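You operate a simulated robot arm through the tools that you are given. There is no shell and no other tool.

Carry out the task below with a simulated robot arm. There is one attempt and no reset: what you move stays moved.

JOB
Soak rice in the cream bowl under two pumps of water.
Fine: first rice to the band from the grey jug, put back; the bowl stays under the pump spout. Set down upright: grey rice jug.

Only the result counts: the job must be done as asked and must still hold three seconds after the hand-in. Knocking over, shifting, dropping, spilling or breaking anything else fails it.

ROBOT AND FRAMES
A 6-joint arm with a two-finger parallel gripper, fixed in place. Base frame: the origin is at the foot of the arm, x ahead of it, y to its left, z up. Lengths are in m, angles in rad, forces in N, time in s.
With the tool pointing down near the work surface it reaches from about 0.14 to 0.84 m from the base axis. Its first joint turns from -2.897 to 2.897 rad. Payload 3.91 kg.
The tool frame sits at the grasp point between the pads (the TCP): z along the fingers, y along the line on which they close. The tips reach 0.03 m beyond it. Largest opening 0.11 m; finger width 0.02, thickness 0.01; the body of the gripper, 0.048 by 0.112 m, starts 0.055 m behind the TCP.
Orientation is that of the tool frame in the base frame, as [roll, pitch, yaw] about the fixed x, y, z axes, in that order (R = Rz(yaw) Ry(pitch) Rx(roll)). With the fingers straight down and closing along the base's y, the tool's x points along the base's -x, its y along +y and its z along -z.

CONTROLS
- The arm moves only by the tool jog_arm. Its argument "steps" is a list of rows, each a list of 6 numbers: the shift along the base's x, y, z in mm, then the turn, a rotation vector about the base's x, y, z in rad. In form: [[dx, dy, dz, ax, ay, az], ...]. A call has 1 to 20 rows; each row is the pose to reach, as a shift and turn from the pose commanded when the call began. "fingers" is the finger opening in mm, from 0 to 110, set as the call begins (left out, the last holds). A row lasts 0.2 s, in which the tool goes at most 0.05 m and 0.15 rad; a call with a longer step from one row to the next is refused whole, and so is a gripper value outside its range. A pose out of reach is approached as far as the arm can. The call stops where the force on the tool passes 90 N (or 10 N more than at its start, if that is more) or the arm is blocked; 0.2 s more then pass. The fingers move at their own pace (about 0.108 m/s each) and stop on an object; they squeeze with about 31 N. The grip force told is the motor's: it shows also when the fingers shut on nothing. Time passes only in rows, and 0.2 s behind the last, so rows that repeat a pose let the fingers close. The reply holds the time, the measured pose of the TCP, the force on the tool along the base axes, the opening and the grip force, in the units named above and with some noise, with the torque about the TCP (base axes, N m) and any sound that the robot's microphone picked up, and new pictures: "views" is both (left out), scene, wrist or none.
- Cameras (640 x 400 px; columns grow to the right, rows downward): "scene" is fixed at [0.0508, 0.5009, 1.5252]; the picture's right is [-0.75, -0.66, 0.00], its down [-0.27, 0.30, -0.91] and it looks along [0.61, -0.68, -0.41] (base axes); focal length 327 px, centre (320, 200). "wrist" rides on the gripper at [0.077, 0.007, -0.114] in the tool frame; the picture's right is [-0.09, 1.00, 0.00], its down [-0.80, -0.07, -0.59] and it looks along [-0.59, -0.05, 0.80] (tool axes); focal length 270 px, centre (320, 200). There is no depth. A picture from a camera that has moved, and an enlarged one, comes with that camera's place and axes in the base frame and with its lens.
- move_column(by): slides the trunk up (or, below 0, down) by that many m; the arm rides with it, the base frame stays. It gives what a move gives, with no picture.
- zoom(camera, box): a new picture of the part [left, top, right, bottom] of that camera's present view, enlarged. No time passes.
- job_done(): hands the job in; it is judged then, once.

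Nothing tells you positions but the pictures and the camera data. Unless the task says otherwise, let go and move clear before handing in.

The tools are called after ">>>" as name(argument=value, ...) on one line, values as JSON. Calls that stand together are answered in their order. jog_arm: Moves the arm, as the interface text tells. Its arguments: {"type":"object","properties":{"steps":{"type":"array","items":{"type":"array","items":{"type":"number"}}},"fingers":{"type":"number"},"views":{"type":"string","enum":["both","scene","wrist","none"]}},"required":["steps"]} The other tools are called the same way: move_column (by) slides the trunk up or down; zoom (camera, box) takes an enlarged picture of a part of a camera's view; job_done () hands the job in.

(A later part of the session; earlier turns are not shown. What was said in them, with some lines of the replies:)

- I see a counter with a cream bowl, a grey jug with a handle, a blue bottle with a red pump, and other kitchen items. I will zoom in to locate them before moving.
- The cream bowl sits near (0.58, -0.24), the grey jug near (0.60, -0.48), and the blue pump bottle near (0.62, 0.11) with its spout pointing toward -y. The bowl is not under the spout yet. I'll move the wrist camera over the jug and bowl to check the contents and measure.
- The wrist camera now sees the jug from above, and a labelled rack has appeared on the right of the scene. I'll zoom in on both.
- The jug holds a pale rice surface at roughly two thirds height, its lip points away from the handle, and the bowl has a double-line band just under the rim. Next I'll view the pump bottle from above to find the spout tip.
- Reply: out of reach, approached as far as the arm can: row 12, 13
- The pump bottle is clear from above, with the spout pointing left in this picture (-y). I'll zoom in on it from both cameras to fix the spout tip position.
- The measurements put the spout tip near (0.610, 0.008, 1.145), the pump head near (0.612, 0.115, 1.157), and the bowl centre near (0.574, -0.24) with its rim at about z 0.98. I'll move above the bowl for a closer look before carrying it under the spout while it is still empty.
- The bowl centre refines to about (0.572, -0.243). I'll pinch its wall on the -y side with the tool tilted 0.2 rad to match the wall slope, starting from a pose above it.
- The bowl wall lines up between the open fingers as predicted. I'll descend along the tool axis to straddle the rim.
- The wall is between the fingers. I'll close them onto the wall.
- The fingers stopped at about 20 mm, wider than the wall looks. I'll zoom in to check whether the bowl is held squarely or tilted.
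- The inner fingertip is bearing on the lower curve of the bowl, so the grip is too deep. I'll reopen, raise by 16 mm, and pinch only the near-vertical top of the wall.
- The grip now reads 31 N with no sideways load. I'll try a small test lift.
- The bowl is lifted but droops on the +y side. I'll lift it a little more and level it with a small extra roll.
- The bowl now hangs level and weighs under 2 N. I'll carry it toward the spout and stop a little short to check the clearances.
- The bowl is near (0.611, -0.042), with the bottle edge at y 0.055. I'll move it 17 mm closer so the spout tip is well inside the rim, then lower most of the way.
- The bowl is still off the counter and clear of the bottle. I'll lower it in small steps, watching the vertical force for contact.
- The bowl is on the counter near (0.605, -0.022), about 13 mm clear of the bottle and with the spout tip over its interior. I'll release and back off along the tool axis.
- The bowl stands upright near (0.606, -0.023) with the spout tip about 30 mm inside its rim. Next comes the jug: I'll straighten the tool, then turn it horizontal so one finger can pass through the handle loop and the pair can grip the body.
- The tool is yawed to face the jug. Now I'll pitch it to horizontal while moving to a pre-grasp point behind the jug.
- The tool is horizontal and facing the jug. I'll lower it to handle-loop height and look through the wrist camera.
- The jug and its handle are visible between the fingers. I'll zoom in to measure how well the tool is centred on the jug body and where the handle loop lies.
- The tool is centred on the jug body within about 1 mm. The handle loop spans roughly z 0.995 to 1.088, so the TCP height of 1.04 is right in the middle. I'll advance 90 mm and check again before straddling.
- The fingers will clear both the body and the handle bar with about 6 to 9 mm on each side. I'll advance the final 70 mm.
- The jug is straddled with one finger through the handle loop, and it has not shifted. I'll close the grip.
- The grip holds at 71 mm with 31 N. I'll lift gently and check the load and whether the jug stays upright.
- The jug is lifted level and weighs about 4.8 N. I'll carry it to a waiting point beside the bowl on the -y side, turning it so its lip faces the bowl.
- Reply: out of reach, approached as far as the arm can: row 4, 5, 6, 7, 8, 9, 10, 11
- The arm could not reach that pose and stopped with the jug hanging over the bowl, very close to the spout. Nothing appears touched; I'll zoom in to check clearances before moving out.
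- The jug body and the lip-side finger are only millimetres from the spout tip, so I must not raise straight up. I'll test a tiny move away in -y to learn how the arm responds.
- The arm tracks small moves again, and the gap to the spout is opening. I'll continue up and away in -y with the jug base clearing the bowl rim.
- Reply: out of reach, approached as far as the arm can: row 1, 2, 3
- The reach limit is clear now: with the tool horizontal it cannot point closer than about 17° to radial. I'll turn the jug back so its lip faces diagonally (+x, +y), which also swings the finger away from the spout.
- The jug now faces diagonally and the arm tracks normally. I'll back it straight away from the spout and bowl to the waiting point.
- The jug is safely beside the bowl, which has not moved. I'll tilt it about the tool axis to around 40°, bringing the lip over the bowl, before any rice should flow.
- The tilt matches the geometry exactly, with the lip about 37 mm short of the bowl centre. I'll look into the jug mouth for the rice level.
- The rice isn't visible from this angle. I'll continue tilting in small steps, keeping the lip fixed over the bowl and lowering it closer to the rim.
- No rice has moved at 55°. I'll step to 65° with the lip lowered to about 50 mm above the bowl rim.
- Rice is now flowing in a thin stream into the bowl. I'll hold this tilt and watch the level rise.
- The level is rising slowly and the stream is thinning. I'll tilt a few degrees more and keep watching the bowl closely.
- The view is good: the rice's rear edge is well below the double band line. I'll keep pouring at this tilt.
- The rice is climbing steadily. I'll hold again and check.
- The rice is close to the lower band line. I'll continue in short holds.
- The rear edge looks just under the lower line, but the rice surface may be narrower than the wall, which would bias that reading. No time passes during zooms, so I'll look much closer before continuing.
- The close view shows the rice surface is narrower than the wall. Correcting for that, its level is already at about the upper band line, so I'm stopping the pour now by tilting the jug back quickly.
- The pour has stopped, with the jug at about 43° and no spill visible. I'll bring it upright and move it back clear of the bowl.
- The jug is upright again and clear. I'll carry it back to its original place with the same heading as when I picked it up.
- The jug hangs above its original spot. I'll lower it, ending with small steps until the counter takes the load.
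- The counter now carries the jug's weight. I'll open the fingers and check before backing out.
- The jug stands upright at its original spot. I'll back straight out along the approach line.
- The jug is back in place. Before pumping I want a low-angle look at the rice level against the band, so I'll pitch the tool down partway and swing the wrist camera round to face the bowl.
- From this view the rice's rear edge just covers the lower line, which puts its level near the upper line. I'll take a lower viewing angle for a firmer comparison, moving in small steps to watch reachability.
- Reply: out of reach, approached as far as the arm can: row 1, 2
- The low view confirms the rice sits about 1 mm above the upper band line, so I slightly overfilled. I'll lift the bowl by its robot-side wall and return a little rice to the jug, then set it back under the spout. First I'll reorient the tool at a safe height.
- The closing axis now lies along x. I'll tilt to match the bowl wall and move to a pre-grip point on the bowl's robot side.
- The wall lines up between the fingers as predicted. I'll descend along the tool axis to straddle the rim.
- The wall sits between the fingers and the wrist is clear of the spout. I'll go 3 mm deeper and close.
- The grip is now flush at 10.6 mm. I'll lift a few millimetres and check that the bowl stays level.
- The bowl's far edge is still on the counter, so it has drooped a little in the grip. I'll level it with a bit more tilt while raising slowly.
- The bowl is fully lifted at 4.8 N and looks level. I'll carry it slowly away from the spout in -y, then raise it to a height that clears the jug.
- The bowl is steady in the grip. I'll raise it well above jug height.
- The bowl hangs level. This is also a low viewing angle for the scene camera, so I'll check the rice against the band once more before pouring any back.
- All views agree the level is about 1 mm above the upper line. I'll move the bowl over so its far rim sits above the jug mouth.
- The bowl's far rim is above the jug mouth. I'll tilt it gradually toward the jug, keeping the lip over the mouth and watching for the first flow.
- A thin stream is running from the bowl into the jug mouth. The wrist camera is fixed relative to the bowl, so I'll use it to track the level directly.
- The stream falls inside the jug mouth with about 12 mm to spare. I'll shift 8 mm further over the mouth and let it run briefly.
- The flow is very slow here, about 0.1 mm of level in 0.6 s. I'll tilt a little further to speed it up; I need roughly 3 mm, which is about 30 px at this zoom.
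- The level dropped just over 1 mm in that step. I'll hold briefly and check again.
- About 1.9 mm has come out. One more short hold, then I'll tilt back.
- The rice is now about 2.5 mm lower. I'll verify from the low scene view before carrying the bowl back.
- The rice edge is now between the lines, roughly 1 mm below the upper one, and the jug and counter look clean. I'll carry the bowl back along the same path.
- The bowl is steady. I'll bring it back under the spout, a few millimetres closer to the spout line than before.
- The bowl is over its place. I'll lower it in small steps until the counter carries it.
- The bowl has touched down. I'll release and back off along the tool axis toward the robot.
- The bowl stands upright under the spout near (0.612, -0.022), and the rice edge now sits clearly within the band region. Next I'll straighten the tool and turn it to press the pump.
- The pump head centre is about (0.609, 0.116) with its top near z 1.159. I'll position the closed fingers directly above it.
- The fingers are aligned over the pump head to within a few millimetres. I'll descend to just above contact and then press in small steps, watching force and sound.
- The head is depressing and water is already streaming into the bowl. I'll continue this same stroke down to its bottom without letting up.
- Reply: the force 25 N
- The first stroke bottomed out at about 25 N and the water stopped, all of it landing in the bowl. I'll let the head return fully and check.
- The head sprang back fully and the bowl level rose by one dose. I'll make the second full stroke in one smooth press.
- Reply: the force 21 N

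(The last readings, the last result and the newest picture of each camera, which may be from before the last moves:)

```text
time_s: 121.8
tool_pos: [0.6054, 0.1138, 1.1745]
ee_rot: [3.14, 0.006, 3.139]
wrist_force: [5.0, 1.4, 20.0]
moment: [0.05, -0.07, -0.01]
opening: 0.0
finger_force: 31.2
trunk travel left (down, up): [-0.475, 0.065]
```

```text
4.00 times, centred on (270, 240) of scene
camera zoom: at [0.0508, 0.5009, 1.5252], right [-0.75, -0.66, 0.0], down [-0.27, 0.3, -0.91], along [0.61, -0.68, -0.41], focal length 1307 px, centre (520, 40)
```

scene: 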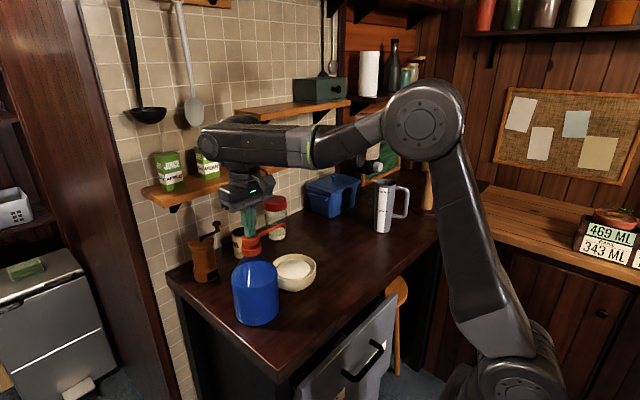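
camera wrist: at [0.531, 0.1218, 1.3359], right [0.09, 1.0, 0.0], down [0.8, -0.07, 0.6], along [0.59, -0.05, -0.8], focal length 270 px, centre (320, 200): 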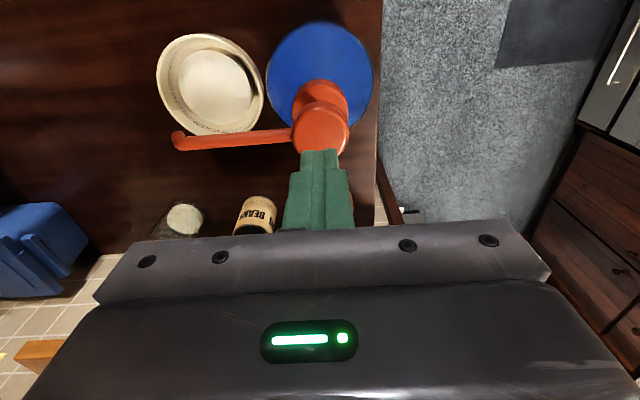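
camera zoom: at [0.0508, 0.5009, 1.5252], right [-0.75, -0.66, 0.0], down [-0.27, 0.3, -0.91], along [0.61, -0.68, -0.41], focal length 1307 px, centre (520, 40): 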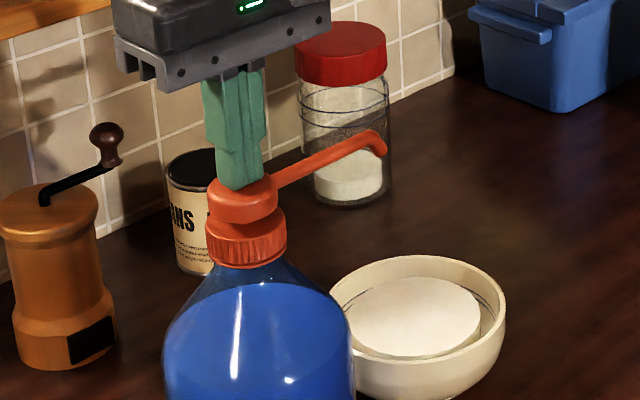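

The second stroke also bottomed out and the level rose again. I'll release straight up and check the result.

>>> jog_arm(steps=[[0, 0, 10, 0, 0, 0], [0, 0, 22, 0, 0, 0], [0, 0, 40, 0, 0, 0], [0, 0, 75, 0, 0, 0], [0, 0, 110, 0, 0, 0], [-30, -10, 120, 0, 0, 0], [-70, -30, 125, 0, 0, 0], [-110, -60, 125, 0, 0, 0], [-130, -90, 125, 0, 0, 0], [-130, -90, 125, 0, 0, 0]])

>>> zoom(camera="scene", box=[215, 190, 325, 290])

>>> zoom(camera="scene", box=[272, 248, 300, 284])

>>> zoom(camera="scene", box=[330, 160, 450, 260])

```text
time_s: 124.0
tool_pos: [0.4758, 0.0243, 1.2975]
ee_rot: [-3.139, 0.001, 3.14]
wrist_force: [0.4, -0.1, -0.1]
moment: [0.01, 0.0, 0.03]
opening: 0.0
finger_force: 31.3
trunk travel left (down, up): [-0.475, 0.065]
camera wrist: at [0.3982, 0.0316, 1.4123], right [0.09, 1.0, 0.0], down [0.8, -0.07, 0.59], along [0.59, -0.05, -0.8], focal length 270 px, centre (320, 200)
```

scene: 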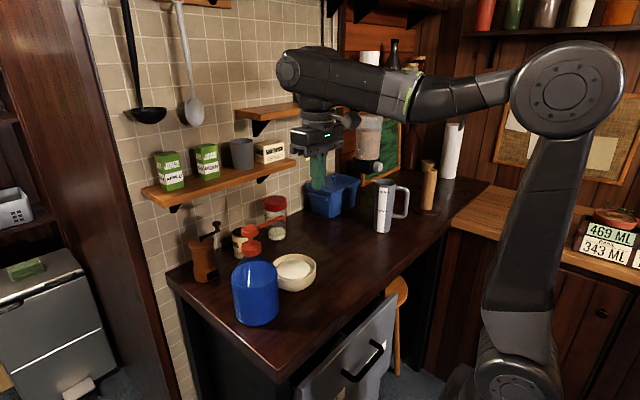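
wrist: 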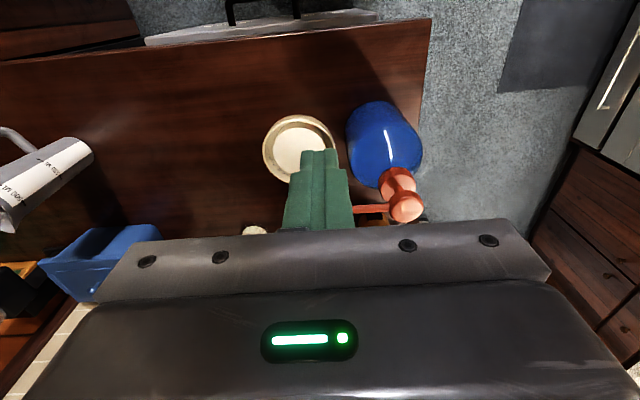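

```text
4.00 times, centred on (270, 240) of scene
camera zoom: at [0.0508, 0.5009, 1.5252], right [-0.75, -0.66, 0.0], down [-0.27, 0.3, -0.91], along [0.61, -0.68, -0.41], focal length 1307 px, centre (520, 40)
```

zoom: 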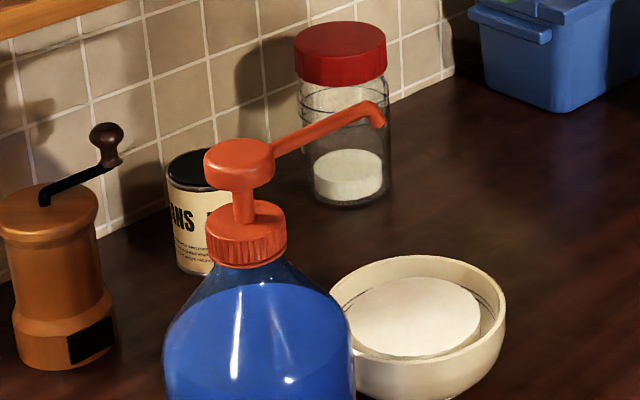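

```text
11.11 times, centred on (286, 266) of scene
camera zoom: at [0.0508, 0.5009, 1.5252], right [-0.75, -0.66, 0.0], down [-0.27, 0.3, -0.91], along [0.61, -0.68, -0.41], focal length 3631 px, centre (698, -533)
```

zoom: 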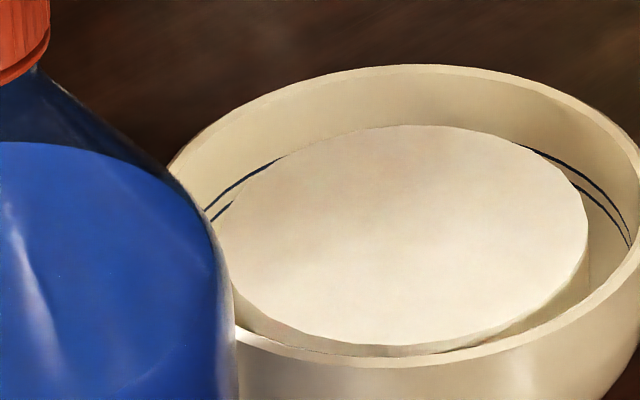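

```text
4.00 times, centred on (390, 210) of scene
camera zoom: at [0.0508, 0.5009, 1.5252], right [-0.75, -0.66, 0.0], down [-0.27, 0.3, -0.91], along [0.61, -0.68, -0.41], focal length 1307 px, centre (40, 160)
```

zoom: 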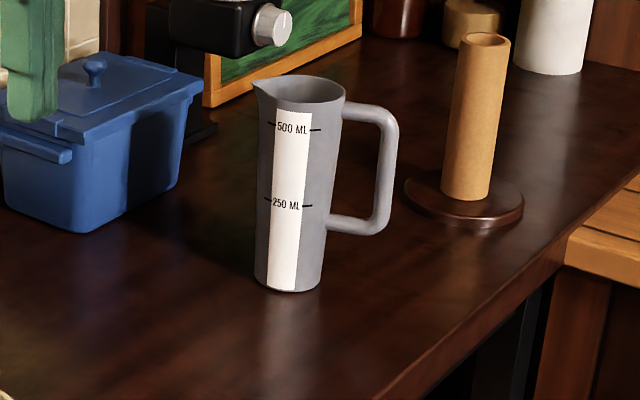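

Both doses went into the bowl with nothing on the counter. The bowl sits upright under the spout, the pump head is back up, the jug stands upright at its original spot, and the arm is clear. I'm handing the job in.

>>> job_done()

```text
The job is handed in.
```

I soaked the rice as asked and handed the job in. I haven't seen the judging result.

- **Rice:** I poured from the grey jug and first overfilled by about 1 mm above the upper band line. I lifted the bowl and poured a little back into the jug. By my camera estimates the rice then sat about 1 mm below the upper line, inside the band.
- **Jug:** it is back upright at its original spot, within about half a pixel of where it started in the picture.
- **Bowl:** it started away from the pump, so I moved it under the spout. It stands there upright, with the spout about 30 mm from its centre and about 13–16 mm clear of the bottle.
- **Water:** I made two full strokes to the bottom. The bowl's level rose by about 5.5 mm each time, and the pump head came back up.

While turning the jug, the arm hit a reach limit and stopped with the jug a few millimetres from the spout. I felt no contact and the spout did not move. I saw no rice or water on the counter, and the arm was released and clear at hand-in.
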